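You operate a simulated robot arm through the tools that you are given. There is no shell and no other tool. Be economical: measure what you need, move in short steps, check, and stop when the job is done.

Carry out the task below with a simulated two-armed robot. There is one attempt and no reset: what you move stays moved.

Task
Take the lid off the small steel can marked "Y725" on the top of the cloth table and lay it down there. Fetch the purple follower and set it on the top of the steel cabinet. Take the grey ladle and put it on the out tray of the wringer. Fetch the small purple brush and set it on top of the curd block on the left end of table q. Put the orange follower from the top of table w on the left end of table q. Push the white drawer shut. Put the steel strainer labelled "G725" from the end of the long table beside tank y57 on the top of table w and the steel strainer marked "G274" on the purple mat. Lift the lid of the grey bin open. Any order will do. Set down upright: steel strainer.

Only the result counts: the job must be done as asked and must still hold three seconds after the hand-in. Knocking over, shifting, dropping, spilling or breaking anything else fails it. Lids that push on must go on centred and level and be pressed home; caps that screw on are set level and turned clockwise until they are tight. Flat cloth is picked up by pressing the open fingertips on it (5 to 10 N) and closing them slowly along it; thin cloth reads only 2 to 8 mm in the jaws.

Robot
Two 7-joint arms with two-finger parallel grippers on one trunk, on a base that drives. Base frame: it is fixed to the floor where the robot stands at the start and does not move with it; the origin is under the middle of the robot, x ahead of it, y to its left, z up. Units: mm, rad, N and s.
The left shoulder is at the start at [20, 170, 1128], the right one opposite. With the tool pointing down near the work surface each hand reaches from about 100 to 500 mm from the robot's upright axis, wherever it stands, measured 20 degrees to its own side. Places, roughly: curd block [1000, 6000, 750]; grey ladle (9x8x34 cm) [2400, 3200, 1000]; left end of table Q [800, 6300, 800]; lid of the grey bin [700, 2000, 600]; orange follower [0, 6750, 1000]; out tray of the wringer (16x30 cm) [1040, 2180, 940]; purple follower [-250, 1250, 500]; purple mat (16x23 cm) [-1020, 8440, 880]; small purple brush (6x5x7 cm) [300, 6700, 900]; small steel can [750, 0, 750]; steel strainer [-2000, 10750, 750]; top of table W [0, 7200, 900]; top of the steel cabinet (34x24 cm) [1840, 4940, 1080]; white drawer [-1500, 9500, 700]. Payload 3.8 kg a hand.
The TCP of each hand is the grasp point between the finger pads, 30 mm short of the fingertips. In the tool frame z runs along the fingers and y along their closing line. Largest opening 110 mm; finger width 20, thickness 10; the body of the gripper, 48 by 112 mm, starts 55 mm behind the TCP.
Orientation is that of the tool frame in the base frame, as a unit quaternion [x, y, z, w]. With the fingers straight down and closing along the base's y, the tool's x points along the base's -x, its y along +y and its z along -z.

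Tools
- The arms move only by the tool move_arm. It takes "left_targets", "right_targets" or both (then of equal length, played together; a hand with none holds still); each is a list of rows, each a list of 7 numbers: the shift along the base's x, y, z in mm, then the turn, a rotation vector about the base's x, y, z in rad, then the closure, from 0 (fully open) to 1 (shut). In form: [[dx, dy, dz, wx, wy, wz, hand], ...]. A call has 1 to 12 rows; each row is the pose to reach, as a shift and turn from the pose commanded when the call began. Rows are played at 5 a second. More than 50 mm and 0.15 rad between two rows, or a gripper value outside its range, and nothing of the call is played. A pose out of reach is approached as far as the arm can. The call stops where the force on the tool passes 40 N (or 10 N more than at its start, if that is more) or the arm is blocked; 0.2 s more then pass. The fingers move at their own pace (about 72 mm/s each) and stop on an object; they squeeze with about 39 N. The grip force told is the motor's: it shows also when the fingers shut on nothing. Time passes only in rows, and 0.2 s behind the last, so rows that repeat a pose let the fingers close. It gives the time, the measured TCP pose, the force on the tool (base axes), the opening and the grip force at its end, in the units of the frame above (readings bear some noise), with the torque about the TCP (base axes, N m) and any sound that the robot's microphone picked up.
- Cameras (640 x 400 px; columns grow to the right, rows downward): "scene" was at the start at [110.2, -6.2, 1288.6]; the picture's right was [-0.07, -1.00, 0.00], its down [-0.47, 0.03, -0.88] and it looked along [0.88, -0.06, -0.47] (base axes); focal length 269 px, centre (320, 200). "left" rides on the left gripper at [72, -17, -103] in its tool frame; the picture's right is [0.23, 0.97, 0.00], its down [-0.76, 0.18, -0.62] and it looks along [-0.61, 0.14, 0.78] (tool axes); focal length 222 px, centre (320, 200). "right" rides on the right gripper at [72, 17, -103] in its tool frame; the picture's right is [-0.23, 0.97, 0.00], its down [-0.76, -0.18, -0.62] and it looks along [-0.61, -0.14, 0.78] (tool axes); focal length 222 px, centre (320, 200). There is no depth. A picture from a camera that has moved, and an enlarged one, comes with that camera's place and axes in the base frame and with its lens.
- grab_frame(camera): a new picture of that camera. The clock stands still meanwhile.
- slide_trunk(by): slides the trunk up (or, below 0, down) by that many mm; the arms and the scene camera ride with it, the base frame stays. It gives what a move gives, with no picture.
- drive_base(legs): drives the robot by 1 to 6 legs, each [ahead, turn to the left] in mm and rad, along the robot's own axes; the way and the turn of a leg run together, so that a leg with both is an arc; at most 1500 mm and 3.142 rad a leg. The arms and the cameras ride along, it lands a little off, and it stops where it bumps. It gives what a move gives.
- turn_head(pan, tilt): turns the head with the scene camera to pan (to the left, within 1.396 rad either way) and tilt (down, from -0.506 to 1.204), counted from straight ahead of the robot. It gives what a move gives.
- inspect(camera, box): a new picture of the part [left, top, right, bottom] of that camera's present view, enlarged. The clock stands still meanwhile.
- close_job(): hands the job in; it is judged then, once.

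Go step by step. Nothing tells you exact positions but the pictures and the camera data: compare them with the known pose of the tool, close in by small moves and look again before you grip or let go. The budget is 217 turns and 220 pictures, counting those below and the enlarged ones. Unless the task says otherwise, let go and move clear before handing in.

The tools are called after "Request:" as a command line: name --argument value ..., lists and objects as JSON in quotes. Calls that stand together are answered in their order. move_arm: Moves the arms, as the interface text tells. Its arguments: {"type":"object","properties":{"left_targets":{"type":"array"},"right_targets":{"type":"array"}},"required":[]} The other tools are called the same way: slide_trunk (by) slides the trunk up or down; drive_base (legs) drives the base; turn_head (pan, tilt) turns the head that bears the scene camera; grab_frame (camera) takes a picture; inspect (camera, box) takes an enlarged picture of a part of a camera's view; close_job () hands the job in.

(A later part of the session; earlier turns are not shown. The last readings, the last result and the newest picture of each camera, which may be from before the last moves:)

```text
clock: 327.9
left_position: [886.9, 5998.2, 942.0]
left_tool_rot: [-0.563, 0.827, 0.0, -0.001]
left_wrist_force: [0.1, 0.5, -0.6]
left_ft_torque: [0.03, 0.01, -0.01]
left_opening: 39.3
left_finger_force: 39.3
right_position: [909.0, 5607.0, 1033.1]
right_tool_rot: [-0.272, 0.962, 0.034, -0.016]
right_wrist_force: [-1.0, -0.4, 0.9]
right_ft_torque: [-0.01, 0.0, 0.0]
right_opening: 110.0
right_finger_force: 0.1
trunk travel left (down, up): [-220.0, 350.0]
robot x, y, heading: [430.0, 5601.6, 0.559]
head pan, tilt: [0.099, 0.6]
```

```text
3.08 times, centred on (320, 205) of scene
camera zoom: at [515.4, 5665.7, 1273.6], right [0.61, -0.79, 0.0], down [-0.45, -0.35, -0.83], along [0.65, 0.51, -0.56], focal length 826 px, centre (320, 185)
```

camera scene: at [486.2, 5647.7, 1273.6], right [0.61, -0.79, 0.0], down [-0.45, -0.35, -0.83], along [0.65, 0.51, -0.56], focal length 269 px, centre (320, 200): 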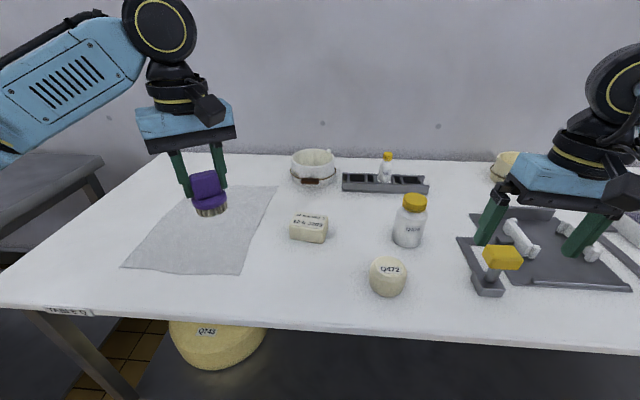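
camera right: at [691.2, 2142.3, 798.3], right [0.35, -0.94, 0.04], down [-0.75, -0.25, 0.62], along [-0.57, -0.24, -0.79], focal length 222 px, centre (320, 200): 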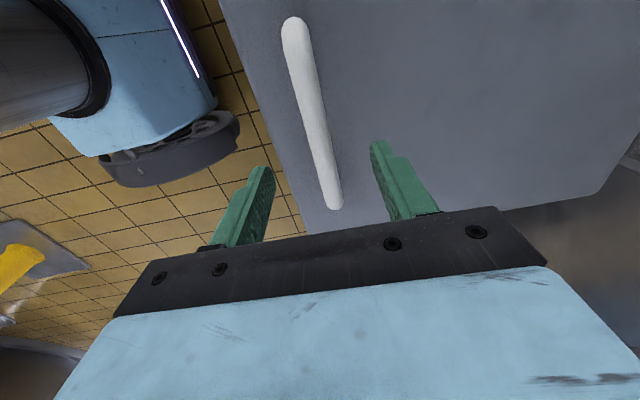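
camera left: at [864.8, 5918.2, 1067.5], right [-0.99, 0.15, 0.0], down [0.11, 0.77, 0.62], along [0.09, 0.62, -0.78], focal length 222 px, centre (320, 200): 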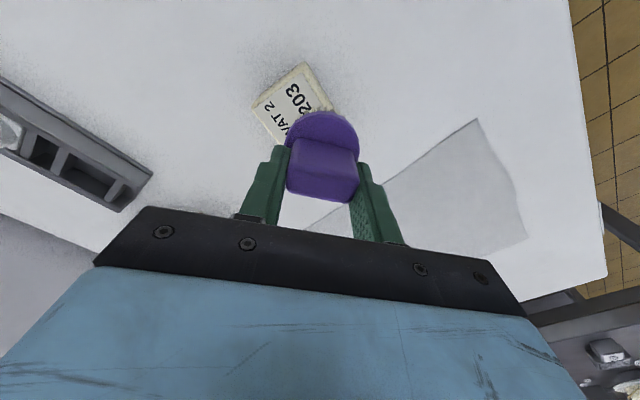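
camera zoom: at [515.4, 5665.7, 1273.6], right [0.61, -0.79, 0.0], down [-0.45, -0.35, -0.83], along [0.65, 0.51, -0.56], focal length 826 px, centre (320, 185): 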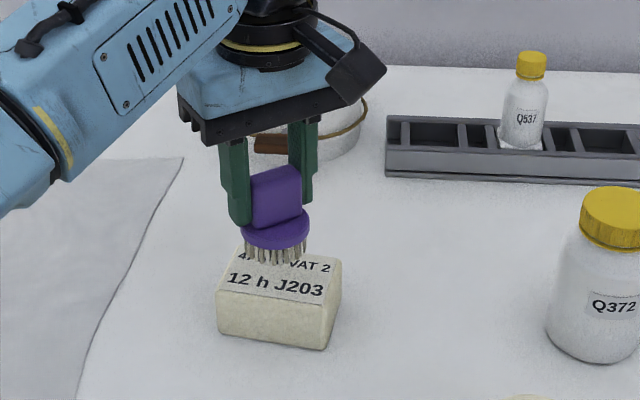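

Well centred now. Lower gently to contact.

Request:
move_arm --left_targets '[[1, -1, -3, 0, 0, 0, 1], [1, -1, -6, 0, 0, 0, 1], [1, -1, -9, 0, 0, 0, 1], [1, -1, -12, 0, 0, 0, 1]]'

Request:
inspect --camera "scene" --box '[250, 140, 390, 270]'

```text
clock: 328.9
left_position: [886.9, 5995.3, 928.3]
left_tool_rot: [-0.563, 0.826, 0.001, -0.001]
left_wrist_force: [0.1, 0.4, 0.2]
left_ft_torque: [0.01, 0.01, -0.01]
left_opening: 39.5
left_finger_force: 39.2
right_position: [910.2, 5606.3, 1032.5]
right_tool_rot: [-0.271, 0.962, 0.034, -0.015]
right_wrist_force: [-0.1, 0.0, 1.0]
right_ft_torque: [0.0, -0.04, 0.0]
right_opening: 109.9
right_finger_force: 0.0
trunk travel left (down, up): [-220.0, 350.0]
robot x, y, heading: [432.3, 5598.6, 0.565]
head pan, tilt: [0.099, 0.6]
```

```text
3.08 times, centred on (320, 205) of scene
camera zoom: at [515.3, 5665.7, 1273.6], right [0.61, -0.79, 0.0], down [-0.45, -0.35, -0.83], along [0.65, 0.51, -0.56], focal length 826 px, centre (320, 185)
```

zoom: 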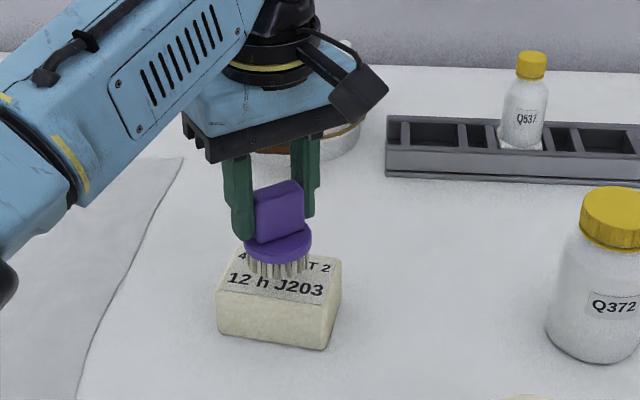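

Request:
move_arm --left_targets '[[0, 0, -2, 0, 0, 0, 1], [0, 0, -4, 0, 0, 0, 1], [0, 0, -6, 0, 0, 0, 1]]'

Request:
inspect --camera "scene" --box '[260, 160, 360, 260]'

```text
clock: 329.7
left_position: [887.8, 5996.5, 922.9]
left_tool_rot: [-0.563, 0.827, 0.001, -0.001]
left_wrist_force: [0.0, -0.1, -0.2]
left_ft_torque: [0.02, 0.04, -0.02]
left_opening: 39.2
left_finger_force: 38.8
right_position: [910.4, 5607.2, 1033.1]
right_tool_rot: [-0.271, 0.962, 0.035, -0.015]
right_wrist_force: [0.3, 0.7, 0.9]
right_ft_torque: [0.0, -0.01, 0.0]
right_opening: 110.3
right_finger_force: 0.3
trunk travel left (down, up): [-220.0, 350.0]
robot x, y, heading: [429.8, 5597.2, 0.565]
head pan, tilt: [0.099, 0.6]
```

```text
4.00 times, centred on (310, 210) of scene
camera zoom: at [515.4, 5665.7, 1273.6], right [0.61, -0.79, 0.0], down [-0.45, -0.35, -0.83], along [0.65, 0.51, -0.56], focal length 1074 px, centre (360, 160)
```

zoom: 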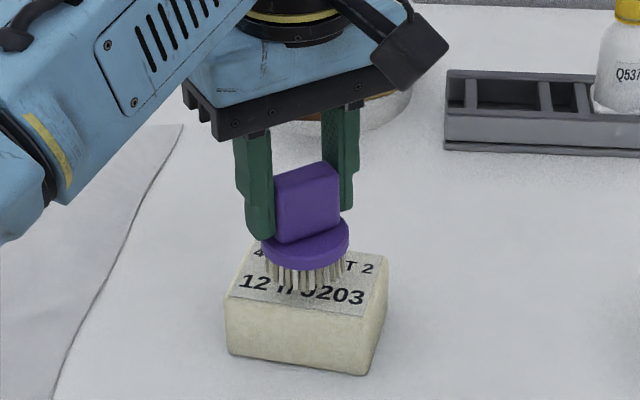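

Request:
move_arm --left_targets '[[0, 0, -2, 0, 0, 0, 1], [0, 0, -4, 0, 0, 0, 1], [0, 0, -6, 0, 0, 0, 1], [0, 0, -8, 0, 0, 0, 1]]'

Request:
inspect --camera "scene" --box '[260, 160, 360, 260]'

```text
clock: 330.7
left_position: [887.4, 5996.4, 915.7]
left_tool_rot: [-0.563, 0.827, 0.0, -0.001]
left_wrist_force: [-0.2, 0.1, -0.3]
left_ft_torque: [0.0, 0.01, 0.03]
left_opening: 39.6
left_finger_force: 38.9
right_position: [908.7, 5606.1, 1032.8]
right_tool_rot: [-0.271, 0.962, 0.034, -0.016]
right_wrist_force: [0.0, 0.3, -0.2]
right_ft_torque: [0.01, 0.0, 0.0]
right_opening: 110.1
right_finger_force: 0.1
trunk travel left (down, up): [-220.0, 350.0]
robot x, y, heading: [426.1, 5598.9, 0.557]
head pan, tilt: [0.099, 0.6]
```

```text
4.00 times, centred on (310, 210) of scene
camera zoom: at [515.3, 5665.8, 1273.6], right [0.61, -0.79, 0.0], down [-0.45, -0.35, -0.83], along [0.65, 0.51, -0.56], focal length 1074 px, centre (360, 160)
```

zoom: 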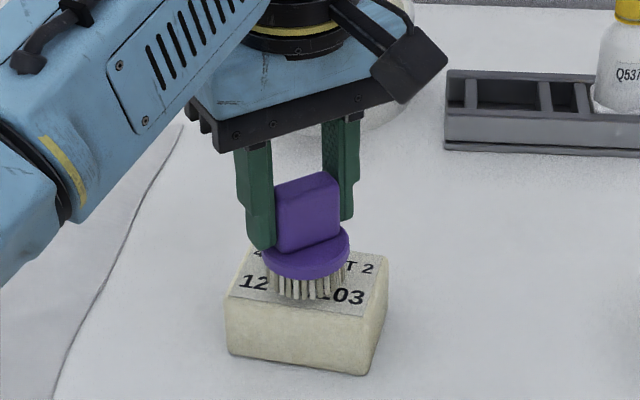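

Request:
move_arm --left_targets '[[1, 1, -2, 0, 0, 0, 1], [1, 1, -4, 0, 0, 0, 1], [1, 1, -6, 0, 0, 0, 1], [1, 1, -8, 0, 0, 0, 1], [1, 1, -10, 0, 0, 0, 1]]'

Request:
inspect --camera "scene" --box '[260, 160, 360, 260]'

```text
clock: 331.9
left_position: [888.8, 5996.6, 906.0]
left_tool_rot: [-0.563, 0.827, 0.0, -0.001]
left_wrist_force: [-0.1, 0.0, 0.1]
left_ft_torque: [-0.01, -0.02, -0.01]
left_opening: 39.3
left_finger_force: 38.7
right_position: [910.9, 5605.7, 1032.7]
right_tool_rot: [-0.271, 0.962, 0.034, -0.015]
right_wrist_force: [0.5, 0.5, 0.1]
right_ft_torque: [0.0, 0.02, -0.06]
right_opening: 110.2
right_finger_force: 0.1
trunk travel left (down, up): [-220.0, 350.0]
robot x, y, heading: [426.1, 5601.8, 0.564]
head pan, tilt: [0.099, 0.6]
```

```text
4.00 times, centred on (310, 210) of scene
camera zoom: at [515.3, 5665.7, 1273.6], right [0.61, -0.79, 0.0], down [-0.45, -0.35, -0.83], along [0.65, 0.51, -0.56], focal length 1074 px, centre (360, 160)
```

zoom: 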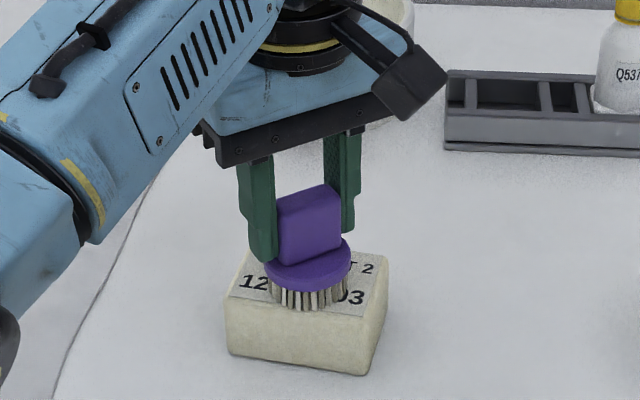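

Request:
inspect --camera "left" --box '[240, 60, 400, 200]'

```text
2.86 times, centred on (320, 130) of left
camera zoom: at [878.8, 5923.7, 1009.1], right [-0.99, 0.15, 0.0], down [0.12, 0.77, 0.62], along [0.09, 0.62, -0.78], focal length 635 px, centre (320, 400)
```

zoom: 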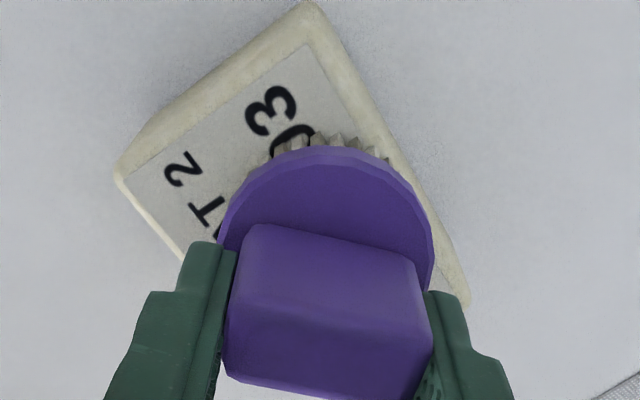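

The two views agree on shifting about (+11, +4) mm. Do that and keep lowering to contact.

Request:
move_arm --left_targets '[[6, 2, 0, 0, 0, 0, 1], [11, 4, 0, 0, 0, 0, 1], [11, 4, -2, 0, 0, 0, 1], [11, 4, -4, 0, 0, 0, 1], [11, 4, -6, 0, 0, 0, 1], [11, 4, -8, 0, 0, 0, 1], [11, 4, -10, 0, 0, 0, 1]]'

Request:
inspect --camera "scene" --box '[260, 160, 360, 260]'

```text
clock: 333.5
left_position: [899.4, 5999.9, 902.6]
left_tool_rot: [-0.563, 0.827, 0.001, 0.005]
left_wrist_force: [-1.2, 1.5, 36.7]
left_ft_torque: [-0.01, 0.38, -0.01]
left_opening: 39.3
left_finger_force: 38.6
right_position: [908.7, 5605.0, 1034.4]
right_tool_rot: [-0.271, 0.962, 0.035, -0.014]
right_wrist_force: [0.0, -0.6, 0.2]
right_ft_torque: [-0.02, 0.02, 0.02]
right_opening: 109.9
right_finger_force: 0.1
trunk travel left (down, up): [-220.0, 350.0]
robot x, y, heading: [424.0, 5602.8, 0.559]
head pan, tilt: [0.099, 0.6]
```

```text
4.00 times, centred on (310, 210) of scene
camera zoom: at [512.8, 5663.8, 1274.1], right [0.61, -0.79, 0.0], down [-0.44, -0.34, -0.83], along [0.65, 0.51, -0.56], focal length 1074 px, centre (360, 160)
```

zoom: 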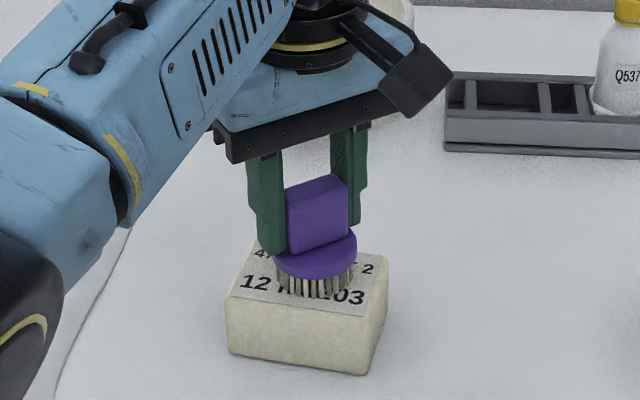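

Seated centrally on the curd block. Ease, release and lift away.

Request:
move_arm --left_targets '[[0, 0, 4, 0, 0, 0, 1], [0, 0, 4, 0, 0, 0, 0.55], [0, 0, 4, 0, 0, 0, 0.45], [0, 0, 20, 0, 0, 0, 0.45], [0, 0, 60, 0, 0, 0, 0.4], [0, 0, 105, 0, 0, 0, 0.2], [-35, -15, 125, 0, 0, -0.13, 0], [-75, -20, 140, 0, 0, -0.27, 0], [-115, -20, 150, 0, 0, -0.4, 0], [-155, -15, 160, 0, 0, -0.54, 0], [-195, 0, 160, 0, 0, -0.64, 0]]'

Request:
grab_frame --camera "scene"

```text
clock: 335.9
left_position: [703.3, 6002.4, 1055.0]
left_tool_rot: [-0.274, 0.962, 0.0, -0.002]
left_wrist_force: [-0.5, 0.0, 1.4]
left_ft_torque: [-0.02, -0.01, -0.01]
left_opening: 109.7
left_finger_force: 0.0
right_position: [909.6, 5607.6, 1033.8]
right_tool_rot: [-0.271, 0.962, 0.033, -0.016]
right_wrist_force: [0.7, 1.2, 0.1]
right_ft_torque: [-0.02, -0.01, 0.0]
right_opening: 109.8
right_finger_force: 0.1
trunk travel left (down, up): [-220.0, 350.0]
robot x, y, heading: [429.7, 5602.0, 0.557]
head pan, tilt: [0.099, 0.6]
```

```text
81 pictures are left
camera scene: at [514.4, 5666.3, 1273.6], right [0.61, -0.79, 0.0], down [-0.45, -0.35, -0.83], along [0.65, 0.51, -0.56], focal length 269 px, centre (320, 200)
```

scene: 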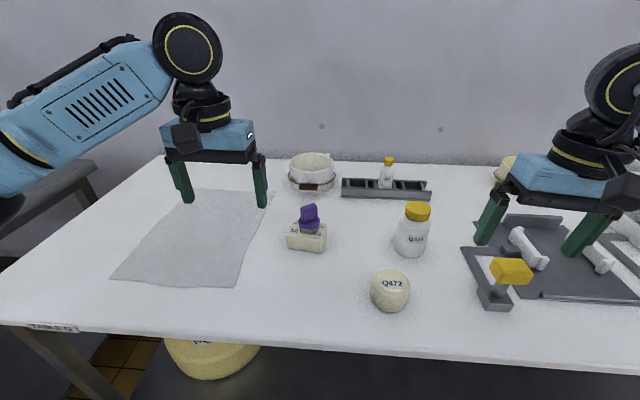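

Brush stands on the curd block. Next the orange follower: drive round to the front of table W.

Request:
drive_base --legs '[[-160, 0], [0, 1.728], [1150, 0], [0, -1.728], [140, 0]]'

Request:
turn_head --pan 0.2 --tilt 0.7

Request:
grab_frame --camera "scene"

Request:
grab_frame --camera "left"

```text
clock: 352.0
left_position: [-86.3, 6843.3, 1054.6]
left_tool_rot: [-0.285, 0.958, 0.001, 0.0]
left_wrist_force: [0.3, 1.0, -0.1]
left_ft_torque: [-0.02, 0.05, 0.0]
left_opening: 109.8
left_finger_force: 0.0
right_position: [127.2, 6454.0, 1032.7]
right_tool_rot: [-0.283, 0.959, 0.033, -0.016]
right_wrist_force: [1.2, -0.1, -0.1]
right_ft_torque: [-0.01, 0.07, -0.01]
right_opening: 109.9
right_finger_force: 0.1
trunk travel left (down, up): [-220.0, 350.0]
robot x, y, heading: [-353.6, 6431.7, 0.587]
head pan, tilt: [0.099, 0.6]
```

```text
clock: 352.7
left_position: [-87.2, 6842.4, 1054.9]
left_tool_rot: [-0.286, 0.958, 0.0, -0.001]
left_wrist_force: [0.8, -0.3, 1.0]
left_ft_torque: [0.01, 0.04, -0.03]
left_opening: 109.9
left_finger_force: 0.1
right_position: [127.8, 6453.6, 1033.4]
right_tool_rot: [-0.282, 0.959, 0.033, -0.016]
right_wrist_force: [-0.8, 1.3, -0.2]
right_ft_torque: [0.01, -0.02, 0.0]
right_opening: 110.1
right_finger_force: 0.1
trunk travel left (down, up): [-220.0, 350.0]
robot x, y, heading: [-352.8, 6435.5, 0.585]
head pan, tilt: [0.201, 0.7]
```

```text
80 pictures are left
camera scene: at [-276.1, 6507.2, 1265.0], right [0.71, -0.71, 0.0], down [-0.46, -0.45, -0.77], along [0.54, 0.54, -0.64], focal length 269 px, centre (320, 200)
```

scene: 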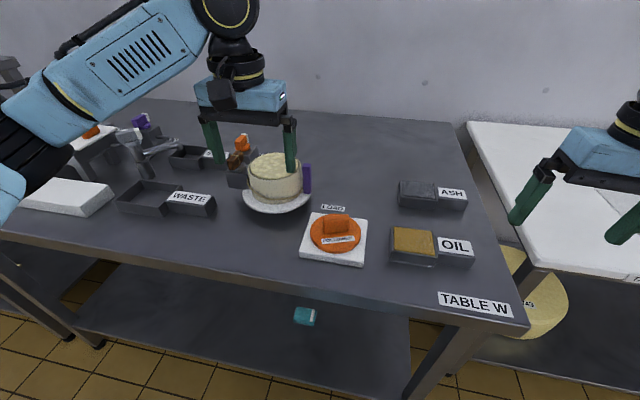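

```text
79 pictures are left
camera left: at [-137.3, 6789.6, 1158.1], right [-0.72, 0.69, 0.0], down [0.54, 0.57, 0.62], along [0.43, 0.45, -0.78], focal length 222 px, centre (320, 200)
```

left: 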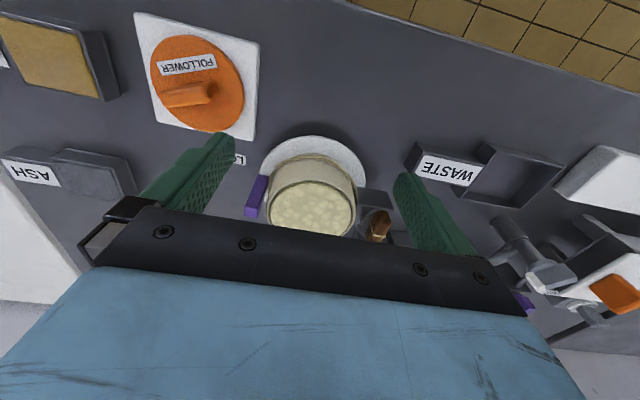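

The orange follower lies on a white pad; knob ≈[-1, 6737, 905]. Move the left hand above it and look.

Request:
move_arm --left_targets '[[22, -26, 0, 0, 0, 0, 0], [44, -52, 0, 0, 0, 0, 0], [65, -79, 0, 0, 0, 0, 0], [86, -105, -20, 0, 0, 0, 0], [86, -105, -50, 0, 0, 0, 0.2]]'

Request:
inspect --camera "left" --box '[200, 30, 440, 210]'

```text
clock: 353.9
left_position: [0.3, 6739.5, 1003.1]
left_tool_rot: [-0.286, 0.958, 0.001, 0.0]
left_wrist_force: [0.0, -0.2, 0.6]
left_ft_torque: [0.02, 0.0, -0.01]
left_opening: 88.3
left_finger_force: 0.0
right_position: [127.8, 6455.3, 1032.6]
right_tool_rot: [-0.283, 0.958, 0.033, -0.016]
right_wrist_force: [0.2, -0.6, -0.4]
right_ft_torque: [0.03, 0.02, -0.04]
right_opening: 110.1
right_finger_force: 0.1
trunk travel left (down, up): [-220.0, 350.0]
robot x, y, heading: [-352.8, 6437.4, 0.586]
head pan, tilt: [0.201, 0.7]
```

```text
2.22 times, centred on (320, 120) of left
camera zoom: at [-50.9, 6685.9, 1106.5], right [-0.72, 0.69, 0.0], down [0.54, 0.57, 0.62], along [0.43, 0.45, -0.78], focal length 494 px, centre (320, 378)
```

zoom: 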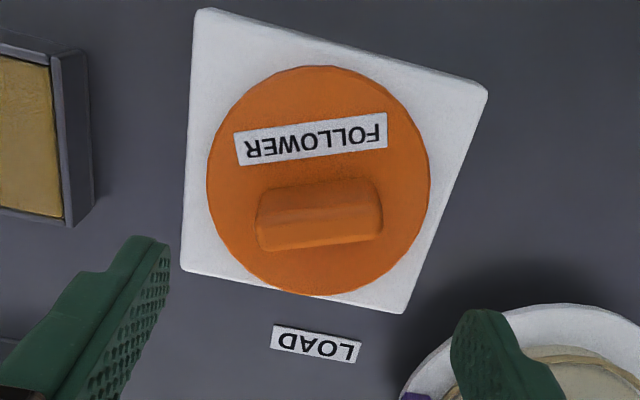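

Centred. Turn 0.41 rad to align with the bar and descend to touch the disc.

Request:
move_arm --left_targets '[[0, -1, -10, 0, 0, 0.14, 0.3], [0, -1, -25, 0, 0, 0.28, 0.3], [0, -1, -45, 0, 0, 0.41, 0.3], [0, -1, -60, 0, 0, 0.41, 0.3], [0, -1, -66, 0, 0, 0.41, 0.3], [0, -1, -70, 0, 0, 0.41, 0.3], [0, -1, -74, 0, 0, 0.41, 0.3], [0, -1, -78, 0, 0, 0.41, 0.3]]'

Request:
inspect --camera "scene" --box '[240, 120, 420, 290]'

```text
clock: 355.7
left_position: [0.0, 6737.2, 926.7]
left_tool_rot: [-0.475, 0.88, 0.0, -0.001]
left_wrist_force: [0.4, 0.1, 0.1]
left_ft_torque: [0.03, -0.02, 0.01]
left_opening: 77.0
left_finger_force: 0.0
right_position: [127.1, 6453.0, 1033.7]
right_tool_rot: [-0.283, 0.958, 0.034, -0.016]
right_wrist_force: [-0.1, -0.2, -0.3]
right_ft_torque: [-0.03, 0.0, -0.03]
right_opening: 110.1
right_finger_force: 0.1
trunk travel left (down, up): [-220.0, 350.0]
robot x, y, heading: [-353.1, 6438.9, 0.586]
head pan, tilt: [0.201, 0.7]
```

```text
2.35 times, centred on (330, 205) of scene
camera zoom: at [-276.1, 6507.2, 1265.0], right [0.71, -0.71, 0.0], down [-0.46, -0.46, -0.76], along [0.54, 0.54, -0.64], focal length 632 px, centre (296, 188)
```

zoom: 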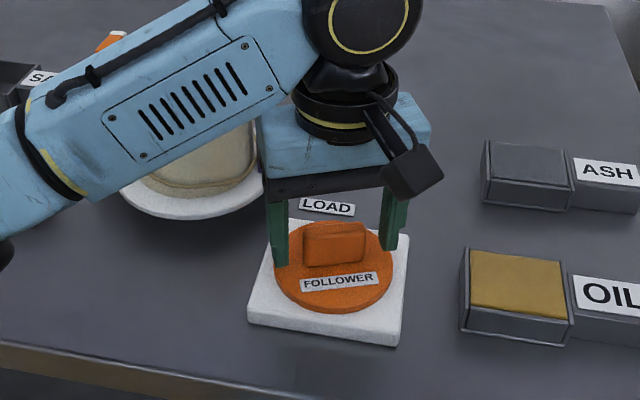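

Request:
move_arm --left_targets '[[0, 0, -4, 0, 0, 0, 0.35], [0, 0, -4, 0, 0, 0, 0.6], [0, 0, -4, 0, 0, 0, 1], [0, 0, -4, 0, 0, 0, 1], [0, 0, -4, 0, 0, 0, 1], [0, 0, 5, 0, 0, 0, 1], [0, 0, 30, 0, 0, 0, 1], [0, 0, 70, 0, 0, 0, 1]]'

Request:
inspect --camera "scene" --box '[240, 120, 420, 290]'

```text
clock: 357.5
left_position: [-2.1, 6737.4, 997.0]
left_tool_rot: [-0.475, 0.88, 0.001, -0.003]
left_wrist_force: [0.2, -0.4, -1.7]
left_ft_torque: [0.03, -0.03, 0.03]
left_opening: 49.7
left_finger_force: 39.8
right_position: [127.4, 6454.1, 1032.4]
right_tool_rot: [-0.282, 0.959, 0.033, -0.016]
right_wrist_force: [-0.1, 0.3, 0.4]
right_ft_torque: [0.0, -0.01, -0.04]
right_opening: 110.0
right_finger_force: 0.0
trunk travel left (down, up): [-220.0, 350.0]
robot x, y, heading: [-352.2, 6433.7, 0.582]
head pan, tilt: [0.201, 0.7]
```

```text
2.35 times, centred on (330, 205) of scene
camera zoom: at [-276.3, 6507.0, 1265.0], right [0.71, -0.71, 0.0], down [-0.46, -0.46, -0.77], along [0.54, 0.54, -0.64], focal length 632 px, centre (296, 188)
```

zoom: 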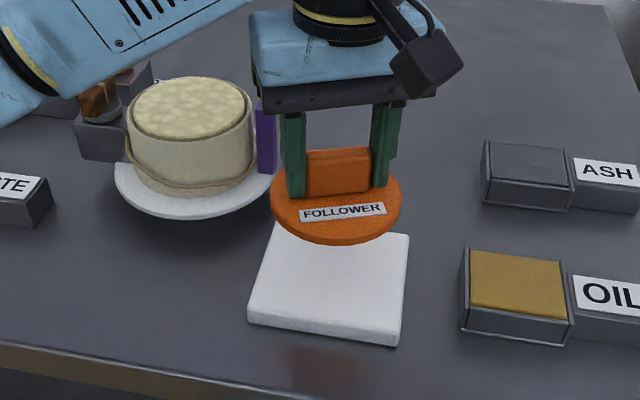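

Orange follower held. Raise it, and drive to the notch in front of Q's left end.

Request:
move_arm --left_targets '[[0, 0, 40, 0, 0, 0, 1], [-15, -15, 75, 0, 0, 0, 1]]'

Request:
drive_base --legs '[[-160, 0], [0, -1.254], [625, 0], [0, 1.234], [145, 0]]'

Request:
turn_head --pan 0.2 --tilt 0.7

Request:
grab_frame --camera "scene"

```text
clock: 358.1
left_position: [-17.5, 6722.3, 1072.9]
left_tool_rot: [-0.475, 0.88, 0.001, -0.002]
left_wrist_force: [0.0, -0.9, -0.7]
left_ft_torque: [0.02, 0.01, -0.01]
left_opening: 49.8
left_finger_force: 38.8
right_position: [126.6, 6453.0, 1033.5]
right_tool_rot: [-0.283, 0.958, 0.034, -0.015]
right_wrist_force: [-0.3, 0.3, -0.1]
right_ft_torque: [0.0, 0.01, -0.02]
right_opening: 109.9
right_finger_force: 0.1
trunk travel left (down, up): [-220.0, 350.0]
robot x, y, heading: [-354.0, 6434.3, 0.585]
head pan, tilt: [0.201, 0.7]
```

```text
clock: 369.6
left_position: [472.7, 6322.2, 1072.0]
left_tool_rot: [-0.461, 0.887, 0.001, -0.001]
left_wrist_force: [0.6, -0.1, -1.3]
left_ft_torque: [0.01, 0.04, -0.02]
left_opening: 49.6
left_finger_force: 39.1
right_position: [607.9, 6048.3, 1032.6]
right_tool_rot: [-0.267, 0.963, 0.034, -0.016]
right_wrist_force: [1.0, -0.2, 0.3]
right_ft_torque: [-0.03, 0.05, 0.01]
right_opening: 109.8
right_finger_force: 0.1
trunk travel left (down, up): [-220.0, 350.0]
robot x, y, heading: [131.1, 6044.4, 0.559]
head pan, tilt: [0.201, 0.7]
```

```text
clock: 370.2
left_position: [472.1, 6320.9, 1072.4]
left_tool_rot: [-0.461, 0.888, 0.0, -0.001]
left_wrist_force: [-0.1, -0.2, -1.8]
left_ft_torque: [0.01, 0.0, -0.01]
left_opening: 49.7
left_finger_force: 39.3
right_position: [607.0, 6047.2, 1033.7]
right_tool_rot: [-0.267, 0.963, 0.033, -0.016]
right_wrist_force: [0.5, -0.2, -0.4]
right_ft_torque: [-0.01, -0.01, -0.02]
right_opening: 110.1
right_finger_force: 0.1
trunk travel left (down, up): [-220.0, 350.0]
robot x, y, heading: [127.4, 6043.5, 0.555]
head pan, tilt: [0.201, 0.7]
```

```text
75 pictures are left
camera scene: at [205.9, 6114.2, 1265.0], right [0.68, -0.73, 0.0], down [-0.47, -0.44, -0.77], along [0.56, 0.52, -0.64], focal length 269 px, centre (320, 200)
```

scene: 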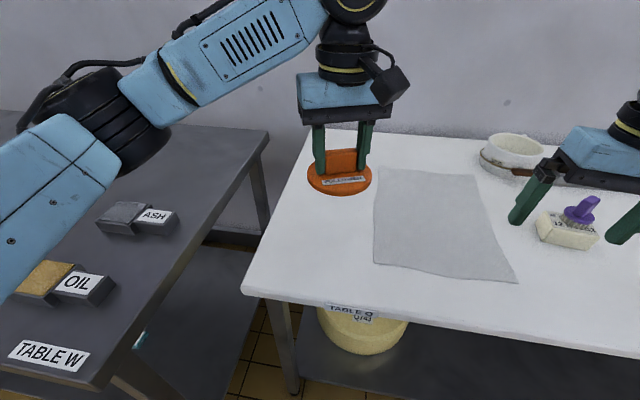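

The free strip is directly below. Shift 20 mm left and lower close to the table.

Request:
move_arm --left_targets '[[-5, 8, -40, 0, 0, 0, 1], [-10, 17, -85, 0, 0, 0, 1], [-10, 17, -130, 0, 0, 0, 1], [-10, 17, -175, 0, 0, 0, 1], [-10, 17, -205, 0, 0, 0, 1]]'

Request:
inspect --camera "scene" --box '[230, 180, 420, 330]'

```text
clock: 371.4
left_position: [461.2, 6336.9, 867.8]
left_tool_rot: [-0.461, 0.887, 0.001, -0.001]
left_wrist_force: [0.7, 0.4, -0.7]
left_ft_torque: [-0.04, 0.02, -0.02]
left_opening: 49.7
left_finger_force: 39.1
right_position: [607.2, 6047.2, 1033.4]
right_tool_rot: [-0.267, 0.963, 0.033, -0.015]
right_wrist_force: [0.5, -0.3, 0.2]
right_ft_torque: [-0.01, 0.01, -0.01]
right_opening: 110.2
right_finger_force: 0.1
trunk travel left (down, up): [-220.0, 350.0]
robot x, y, heading: [128.2, 6044.9, 0.552]
head pan, tilt: [0.201, 0.7]
```

```text
2.67 times, centred on (325, 255) of scene
camera zoom: at [206.1, 6114.3, 1265.0], right [0.68, -0.73, 0.0], down [-0.47, -0.44, -0.76], along [0.56, 0.52, -0.64], focal length 716 px, centre (307, 53)
```

zoom: 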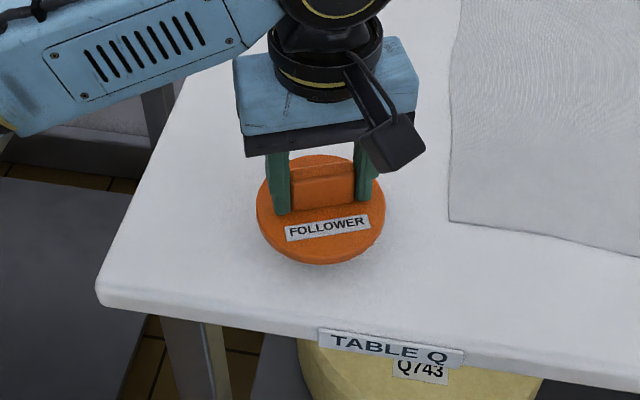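

Move 25 mm further in from the front edge and lower to contact.

Request:
move_arm --left_targets '[[21, 13, 0, 0, 0, 0, 1], [21, 13, -12, 0, 0, 0, 1], [21, 13, -18, 0, 0, 0, 1], [21, 13, -22, 0, 0, 0, 1], [21, 13, -25, 0, 0, 0, 1], [21, 13, -28, 0, 0, 0, 1], [21, 13, -31, 0, 0, 0, 1], [21, 13, -34, 0, 0, 0, 1]]'

Request:
inspect --camera "scene" --box '[230, 180, 420, 330]'

```text
clock: 373.2
left_position: [484.2, 6351.2, 841.2]
left_tool_rot: [-0.46, 0.888, -0.001, 0.005]
left_wrist_force: [-3.1, -0.6, 11.3]
left_ft_torque: [0.24, 0.52, 0.05]
left_opening: 49.2
left_finger_force: 38.8
right_position: [608.9, 6048.1, 1032.8]
right_tool_rot: [-0.267, 0.963, 0.034, -0.015]
right_wrist_force: [-0.3, 0.3, -0.1]
right_ft_torque: [0.0, 0.07, -0.01]
right_opening: 110.1
right_finger_force: 0.1
trunk travel left (down, up): [-220.0, 350.0]
robot x, y, heading: [127.5, 6045.6, 0.553]
head pan, tilt: [0.201, 0.7]
stopped in row 8 (left hand): the force on the tool passed its limit at 47 N (the readings are from after the stop); the commanded pose is now the measured one
```

```text
2.67 times, centred on (325, 255) of scene
camera zoom: at [205.5, 6113.9, 1264.9], right [0.68, -0.73, 0.0], down [-0.47, -0.44, -0.77], along [0.56, 0.52, -0.64], focal length 716 px, centre (307, 53)
```

zoom: 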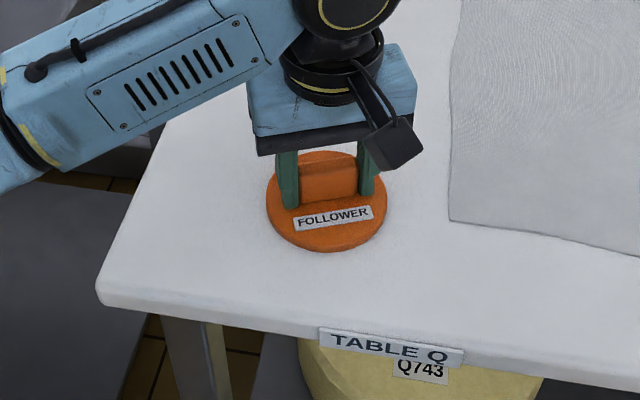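

On the table. Release, rise, restore yaw.

Request:
move_arm --left_targets '[[0, 0, 0, 0, 0, 0, 0.45], [0, 0, 0, 0, 0, 0, 0.35], [0, 0, 0, 0, 0, 0, 0.35], [0, 0, 30, 0, 0, 0, 0.35], [0, 0, 75, 0, 0, 0, 0.2], [0, 0, 120, 0, 0, 0, 0], [-15, 0, 160, 0, 0, -0.14, 0], [-30, 0, 200, 0, 0, -0.28, 0], [-45, 0, 230, 0, 0, -0.41, 0]]'

Request:
inspect --camera "scene" --box '[230, 160, 420, 330]'

Request:
drive_base --legs '[[-350, 0], [0, 1.57], [1000, 0]]'

Request:
turn_head --pan 0 --tilt 0.35

Request:
grab_frame --camera "scene"

```text
clock: 375.2
left_position: [440.7, 6350.5, 1066.7]
left_tool_rot: [-0.27, 0.963, -0.001, 0.003]
left_wrist_force: [-0.1, 0.7, -0.2]
left_ft_torque: [0.02, -0.01, 0.01]
left_opening: 110.0
left_finger_force: 0.0
right_position: [607.6, 6046.8, 1033.6]
right_tool_rot: [-0.267, 0.963, 0.034, -0.015]
right_wrist_force: [0.2, 0.0, 0.0]
right_ft_torque: [-0.01, 0.0, 0.02]
right_opening: 110.1
right_finger_force: 0.1
trunk travel left (down, up): [-220.0, 350.0]
robot x, y, heading: [126.5, 6044.3, 0.556]
head pan, tilt: [0.201, 0.7]
```

```text
2.35 times, centred on (325, 245) of scene
camera zoom: at [205.5, 6114.2, 1265.0], right [0.68, -0.73, 0.0], down [-0.47, -0.44, -0.77], along [0.56, 0.52, -0.64], focal length 632 px, centre (308, 94)
```

zoom: 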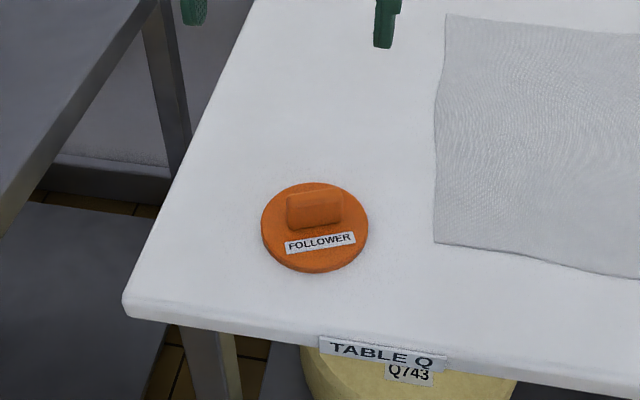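

```text
clock: 386.1
left_position: [-978.8, 7056.6, 1067.5]
left_tool_rot: [0.867, -0.499, -0.002, -0.003]
left_wrist_force: [0.1, -0.5, -0.6]
left_ft_torque: [-0.02, 0.01, -0.01]
left_opening: 109.9
left_finger_force: 0.0
right_position: [-670.6, 7216.2, 1033.3]
right_tool_rot: [0.864, -0.503, -0.013, 0.035]
right_wrist_force: [0.1, 0.9, 0.0]
right_ft_torque: [0.01, 0.07, -0.02]
right_opening: 109.9
right_finger_force: 0.1
trunk travel left (down, up): [-220.0, 350.0]
robot x, y, heading: [-678.8, 6734.9, 2.099]
head pan, tilt: [0.201, 0.7]
```

```text
clock: 386.9
left_position: [-978.6, 7055.7, 1067.1]
left_tool_rot: [0.867, -0.499, -0.001, -0.003]
left_wrist_force: [0.4, -0.5, 0.8]
left_ft_torque: [-0.02, -0.03, 0.0]
left_opening: 109.9
left_finger_force: 0.1
right_position: [-671.6, 7217.1, 1033.1]
right_tool_rot: [0.864, -0.502, -0.014, 0.034]
right_wrist_force: [0.1, -0.3, 0.2]
right_ft_torque: [0.02, 0.0, 0.0]
right_opening: 110.1
right_finger_force: 0.0
trunk travel left (down, up): [-220.0, 350.0]
robot x, y, heading: [-679.6, 6739.5, 2.1]
head pan, tilt: [0.0, 0.351]
```

```text
71 pictures are left
camera scene: at [-739.0, 6834.8, 1296.3], right [0.86, 0.51, 0.0], down [0.17, -0.3, -0.94], along [-0.47, 0.81, -0.34], focal length 269 px, centre (320, 200)
```

scene: 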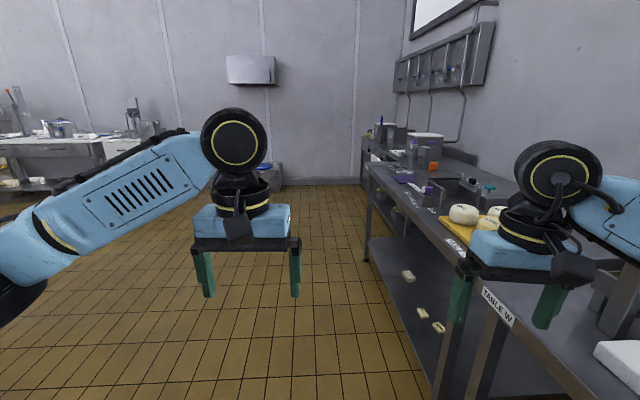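

The follower is placed. Now look along the wall at the next counters: zoom to find mat, drawer and strainers.

Request:
inspect --camera "scene" --box '[340, 100, 540, 260]'

```text
2.50 times, centred on (440, 180) of scene
camera zoom: at [-739.0, 6834.8, 1296.3], right [0.86, 0.51, 0.0], down [0.17, -0.3, -0.94], along [-0.47, 0.81, -0.34], focal length 672 px, centre (20, 250)
```

zoom: 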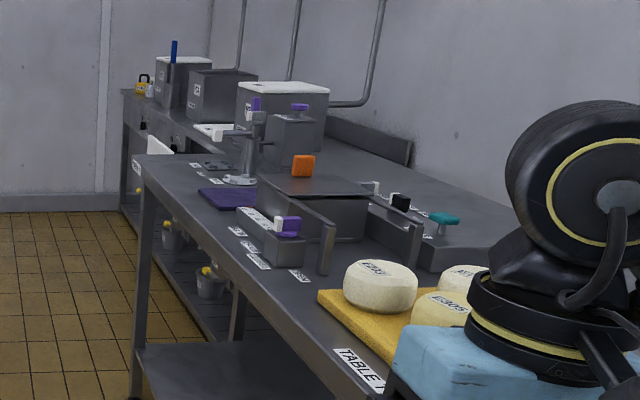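

The purple mat lies on the next table (T), an open white drawer and tanks farther on. Drive on along the front toward the far end.

Request:
drive_base --legs '[[0, 0.04], [1500, 0], [1200, 0]]'

Request:
turn_head --pan -0.35 --tilt 0.4

Request:
grab_frame --camera "scene"

```text
clock: 400.4
left_position: [-2413.4, 9353.5, 1067.4]
left_tool_rot: [0.87, -0.493, -0.002, -0.003]
left_wrist_force: [0.2, 0.2, 0.6]
left_ft_torque: [0.02, 0.01, -0.01]
left_opening: 110.1
left_finger_force: 0.1
right_position: [-2108.6, 9517.4, 1032.4]
right_tool_rot: [0.867, -0.497, -0.012, 0.035]
right_wrist_force: [-0.7, -0.4, 0.1]
right_ft_torque: [0.01, -0.01, 0.01]
right_opening: 110.1
right_finger_force: 0.1
trunk travel left (down, up): [-220.0, 350.0]
robot x, y, heading: [-2109.5, 9036.5, 2.112]
head pan, tilt: [0.0, 0.351]
```

```text
clock: 401.3
left_position: [-2413.4, 9353.3, 1066.2]
left_tool_rot: [0.87, -0.493, -0.002, -0.003]
left_wrist_force: [-0.1, 0.5, 0.1]
left_ft_torque: [0.01, -0.02, -0.01]
left_opening: 110.0
left_finger_force: 0.0
right_position: [-2107.6, 9518.0, 1034.0]
right_tool_rot: [0.867, -0.497, -0.013, 0.035]
right_wrist_force: [-0.7, -0.4, 0.0]
right_ft_torque: [-0.02, -0.04, 0.02]
right_opening: 110.0
right_finger_force: 0.1
trunk travel left (down, up): [-220.0, 350.0]
robot x, y, heading: [-2109.1, 9036.7, 2.113]
head pan, tilt: [-0.351, 0.4]
```

```text
69 pictures are left
camera scene: at [-2140.4, 9146.2, 1291.8], right [0.98, 0.19, 0.0], down [0.07, -0.38, -0.92], along [-0.18, 0.9, -0.39], focal length 269 px, centre (320, 200)
```

scene: 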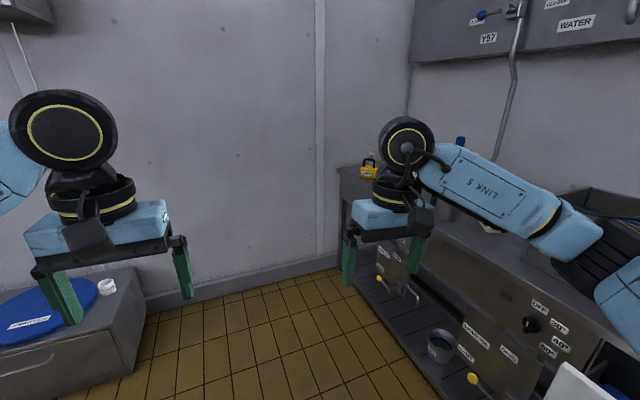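

I'm near the end; the target corner is hidden behind my right arm. Turn the base to the right to see between the arms.

Request:
drive_base --legs '[[0, -0.6]]'

Request:
turn_head --pan 0 --tilt 0.4

Request:
grab_frame --camera "scene"

Request:
turn_head --pan -0.75 --tilt 0.6

Request:
grab_frame --camera "scene"

```text
clock: 403.3
left_position: [-2179.8, 9470.3, 1067.1]
left_tool_rot: [-0.683, 0.731, 0.001, 0.003]
left_wrist_force: [0.6, -0.4, 0.3]
left_ft_torque: [-0.01, 0.03, -0.01]
left_opening: 109.7
left_finger_force: 0.1
right_position: [-1834.0, 9430.7, 1032.8]
right_tool_rot: [-0.68, 0.732, 0.024, -0.029]
right_wrist_force: [0.4, -0.3, 0.7]
right_ft_torque: [0.04, 0.0, 0.0]
right_opening: 109.8
right_finger_force: 0.1
trunk travel left (down, up): [-220.0, 350.0]
robot x, y, heading: [-2108.8, 9038.5, 1.508]
head pan, tilt: [-0.351, 0.4]
```

```text
clock: 404.2
left_position: [-2178.9, 9469.6, 1067.6]
left_tool_rot: [-0.682, 0.731, 0.001, 0.003]
left_wrist_force: [0.4, 0.2, 0.1]
left_ft_torque: [0.0, 0.03, 0.0]
left_opening: 109.8
left_finger_force: 0.2
right_position: [-1834.2, 9429.9, 1032.0]
right_tool_rot: [-0.679, 0.733, 0.023, -0.028]
right_wrist_force: [0.0, 0.3, -1.1]
right_ft_torque: [0.0, -0.04, -0.01]
right_opening: 110.1
right_finger_force: 0.0
trunk travel left (down, up): [-220.0, 350.0]
robot x, y, heading: [-2109.1, 9035.8, 1.506]
head pan, tilt: [0.0, 0.4]
```

```text
68 pictures are left
camera scene: at [-2104.4, 9150.7, 1291.8], right [1.0, -0.06, 0.0], down [-0.03, -0.39, -0.92], along [0.06, 0.92, -0.39], focal length 269 px, centre (320, 200)
```

scene: 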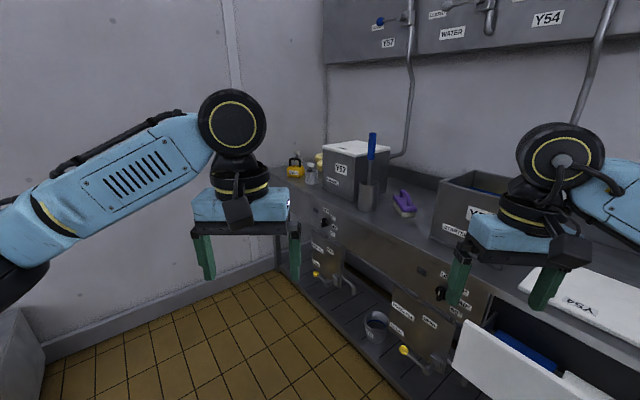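

```text
clock: 405.3
left_position: [-2179.1, 9469.5, 1067.8]
left_tool_rot: [-0.683, 0.731, 0.001, 0.004]
left_wrist_force: [-0.6, -0.3, 0.5]
left_ft_torque: [-0.03, 0.0, 0.02]
left_opening: 110.0
left_finger_force: 0.0
right_position: [-1835.0, 9431.0, 1032.1]
right_tool_rot: [-0.68, 0.732, 0.023, -0.029]
right_wrist_force: [0.8, -0.2, 0.3]
right_ft_torque: [-0.02, 0.0, 0.01]
right_opening: 110.2
right_finger_force: 0.1
trunk travel left (down, up): [-220.0, 350.0]
robot x, y, heading: [-2109.0, 9038.0, 1.513]
head pan, tilt: [-0.75, 0.6]
```

```text
67 pictures are left
camera scene: at [-2046.2, 9119.0, 1273.6], right [0.69, -0.73, 0.0], down [-0.41, -0.39, -0.83], along [0.6, 0.57, -0.56], focal length 269 px, centre (320, 200)
```

scene: 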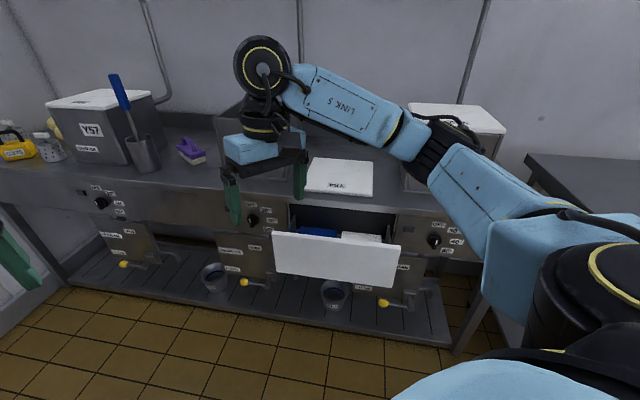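

The white drawer stands open in front, and a small perforated strainer stands by tank Y57 at the end. First the drawer: tuck the right hand and stand square in front of it.

Request:
move_arm --right_targets '[[-34, -28, 0, 0, 0, 0, 0.5], [-68, -56, 0, 0, 0, 0, 1], [-102, -84, 0, 0, 0, 0, 1], [-137, -112, 0, 0, 0, 0, 1]]'

Request:
drive_base --legs '[[220, 0], [0, -0.95], [110, 0]]'

Request:
turn_head --pan -0.1 --tilt 0.8

Request:
grab_frame --camera "scene"

```text
clock: 406.3
left_position: [-2179.1, 9470.1, 1068.5]
left_tool_rot: [-0.682, 0.731, 0.0, 0.003]
left_wrist_force: [-0.3, 0.1, 0.1]
left_ft_torque: [0.01, -0.02, 0.0]
left_opening: 110.1
left_finger_force: 0.0
right_position: [-1973.3, 9317.5, 1031.7]
right_tool_rot: [-0.679, 0.733, 0.024, -0.029]
right_wrist_force: [-0.5, -0.9, 0.0]
right_ft_torque: [-0.04, 0.0, 0.01]
right_opening: 0.0
right_finger_force: 29.9
trunk travel left (down, up): [-220.0, 350.0]
robot x, y, heading: [-2110.4, 9034.8, 1.509]
head pan, tilt: [-0.75, 0.6]
```

```text
clock: 411.2
left_position: [-1685.6, 9615.5, 1066.9]
left_tool_rot: [-0.268, 0.964, -0.002, 0.002]
left_wrist_force: [1.1, -0.4, -0.8]
left_ft_torque: [-0.04, 0.03, 0.03]
left_opening: 110.1
left_finger_force: 0.0
right_position: [-1693.4, 9357.7, 1031.2]
right_tool_rot: [-0.263, 0.964, 0.034, -0.015]
right_wrist_force: [0.6, 0.2, 0.7]
right_ft_torque: [0.01, 0.04, -0.02]
right_opening: 0.2
right_finger_force: 38.1
trunk travel left (down, up): [-220.0, 350.0]
robot x, y, heading: [-2003.5, 9310.7, 0.545]
head pan, tilt: [-0.75, 0.6]
```

```text
clock: 412.2
left_position: [-1686.5, 9615.2, 1068.1]
left_tool_rot: [-0.267, 0.964, -0.001, 0.003]
left_wrist_force: [-0.8, -0.2, -0.5]
left_ft_torque: [0.0, 0.02, 0.0]
left_opening: 110.3
left_finger_force: 0.1
right_position: [-1692.9, 9358.9, 1031.6]
right_tool_rot: [-0.264, 0.964, 0.034, -0.014]
right_wrist_force: [0.5, 0.6, 0.0]
right_ft_torque: [0.01, 0.03, 0.04]
right_opening: 0.6
right_finger_force: 37.7
trunk travel left (down, up): [-220.0, 350.0]
robot x, y, heading: [-2003.7, 9313.3, 0.54]
head pan, tilt: [-0.099, 0.799]
```

```text
66 pictures are left
camera scene: at [-1913.1, 9356.6, 1256.8], right [0.43, -0.9, 0.0], down [-0.65, -0.31, -0.7], along [0.63, 0.3, -0.72], focal length 269 px, centre (320, 200)
```

scene: 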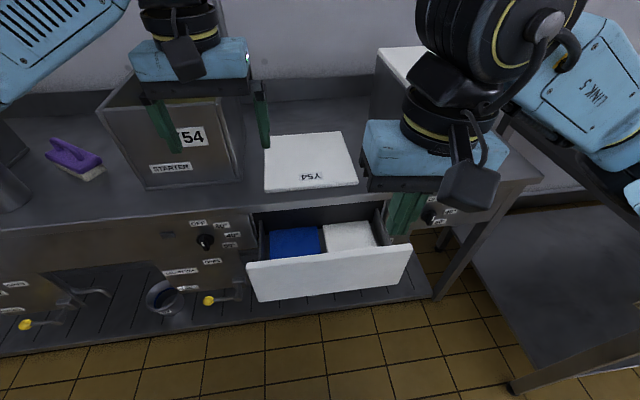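

Panel centre ≈[-1583, 9485, 630], about 145 mm out. Lower the closed right hand in front of it.

Request:
move_arm --right_targets '[[2, 8, -45, 0, 0, 0, 1], [4, 16, -90, 0, 0, 0, 1], [6, 24, -135, 0, 0, 0, 1], [8, 32, -180, 0, 0, 0, 1], [10, 40, -225, 0, 0, 0, 1], [12, 48, -270, 0, 0, 0, 1], [14, 56, -315, 0, 0, 0, 1], [16, 63, -350, 0, 0, 0, 1], [17, 69, -380, 0, 0, 0, 1]]'

Request:
grab_frame --camera "scene"

```text
clock: 414.2
left_position: [-1686.9, 9614.8, 1066.6]
left_tool_rot: [-0.268, 0.963, -0.001, 0.003]
left_wrist_force: [-0.1, -0.1, 0.2]
left_ft_torque: [-0.08, 0.0, 0.0]
left_opening: 110.1
left_finger_force: 0.2
right_position: [-1673.8, 9430.0, 648.1]
right_tool_rot: [-0.263, 0.964, 0.034, -0.015]
right_wrist_force: [0.8, 0.6, 0.7]
right_ft_torque: [-0.04, -0.02, 0.03]
right_opening: 0.1
right_finger_force: 37.4
trunk travel left (down, up): [-220.0, 350.0]
robot x, y, heading: [-2003.4, 9308.9, 0.543]
head pan, tilt: [-0.099, 0.799]
```

```text
65 pictures are left
camera scene: at [-1913.1, 9356.9, 1256.7], right [0.43, -0.9, 0.0], down [-0.65, -0.31, -0.7], along [0.63, 0.3, -0.72], focal length 269 px, centre (320, 200)
```

scene: 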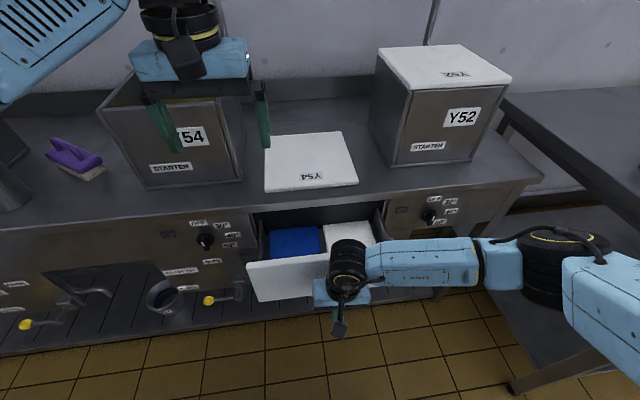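

Pitch the hand forward so the wrist stays clear of the counter, then push the drawer in.

Request:
move_arm --right_targets '[[0, 0, 0, 0.075, -0.124, 0, 1], [0, 0, 0, 0.15, -0.248, 0, 1], [0, 0, -5, 0.225, -0.372, 0, 1], [0, 0, -10, 0.3, -0.496, 0, 1], [26, 16, -10, 0.3, -0.496, 0, 1], [52, 31, -10, 0.3, -0.496, 0, 1], [73, 44, -10, 0.3, -0.496, 0, 1], [90, 54, -10, 0.3, -0.496, 0, 1], [107, 65, -10, 0.3, -0.496, 0, 1], [124, 75, -10, 0.3, -0.496, 0, 1]]'

Request:
grab_frame --camera "scene"

```text
clock: 416.4
left_position: [-1686.1, 9614.3, 1067.4]
left_tool_rot: [-0.268, 0.964, -0.001, 0.003]
left_wrist_force: [0.1, 0.6, 0.5]
left_ft_torque: [0.02, 0.02, 0.02]
left_opening: 110.0
left_finger_force: 0.0
right_position: [-1551.8, 9503.0, 642.1]
right_tool_rot: [-0.263, 0.922, 0.111, 0.26]
right_wrist_force: [0.1, -0.9, 0.4]
right_ft_torque: [0.0, 0.0, -0.05]
right_opening: 0.0
right_finger_force: 37.9
trunk travel left (down, up): [-220.0, 350.0]
robot x, y, heading: [-1999.7, 9311.4, 0.54]
head pan, tilt: [-0.099, 0.799]
```

```text
64 pictures are left
camera scene: at [-1912.8, 9356.9, 1256.7], right [0.43, -0.9, 0.0], down [-0.65, -0.31, -0.7], along [0.63, 0.3, -0.72], focal length 269 px, centre (320, 200)
```

scene: 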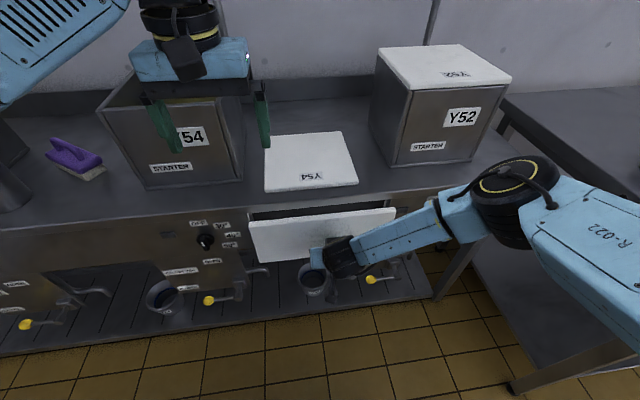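

Request:
move_arm --right_targets '[[13, 8, 0, 0, 0, 0, 1], [26, 16, 0, 0, 0, 0, 1], [39, 23, 0, 0, 0, 0, 1], [52, 31, 0, 0, 0, 0, 1], [65, 39, 0, 0, 0, 0, 1]]'

Request:
grab_frame --camera "scene"

```text
clock: 417.6
left_position: [-1687.2, 9612.9, 1066.6]
left_tool_rot: [-0.266, 0.964, 0.0, 0.003]
left_wrist_force: [-0.4, 0.3, -0.2]
left_ft_torque: [-0.02, -0.01, 0.01]
left_opening: 110.0
left_finger_force: 0.1
right_position: [-1500.9, 9538.0, 637.8]
right_tool_rot: [-0.264, 0.924, 0.11, 0.252]
right_wrist_force: [-11.9, -9.0, 8.4]
right_ft_torque: [-0.16, 0.33, 0.09]
right_opening: 0.0
right_finger_force: 37.6
trunk travel left (down, up): [-220.0, 350.0]
robot x, y, heading: [-2002.4, 9309.8, 0.54]
head pan, tilt: [-0.099, 0.799]
stopped in row 5 (right hand): the force on the tool passed its limit at 65 N (the readings are from after the stop); the commanded pose is now the measured one
```

```text
63 pictures are left
camera scene: at [-1914.1, 9355.8, 1256.9], right [0.43, -0.9, 0.0], down [-0.65, -0.31, -0.7], along [0.63, 0.3, -0.72], focal length 269 px, centre (320, 200)
```

scene: 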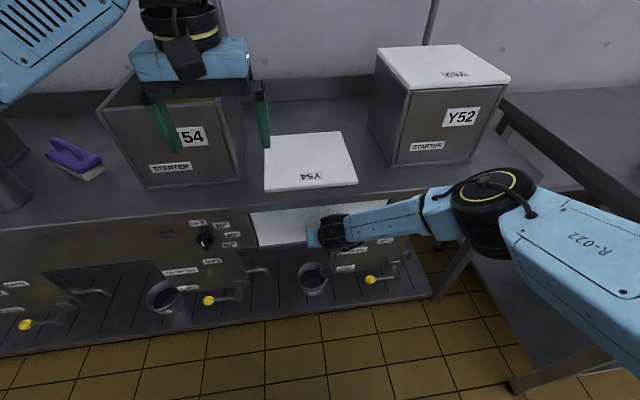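

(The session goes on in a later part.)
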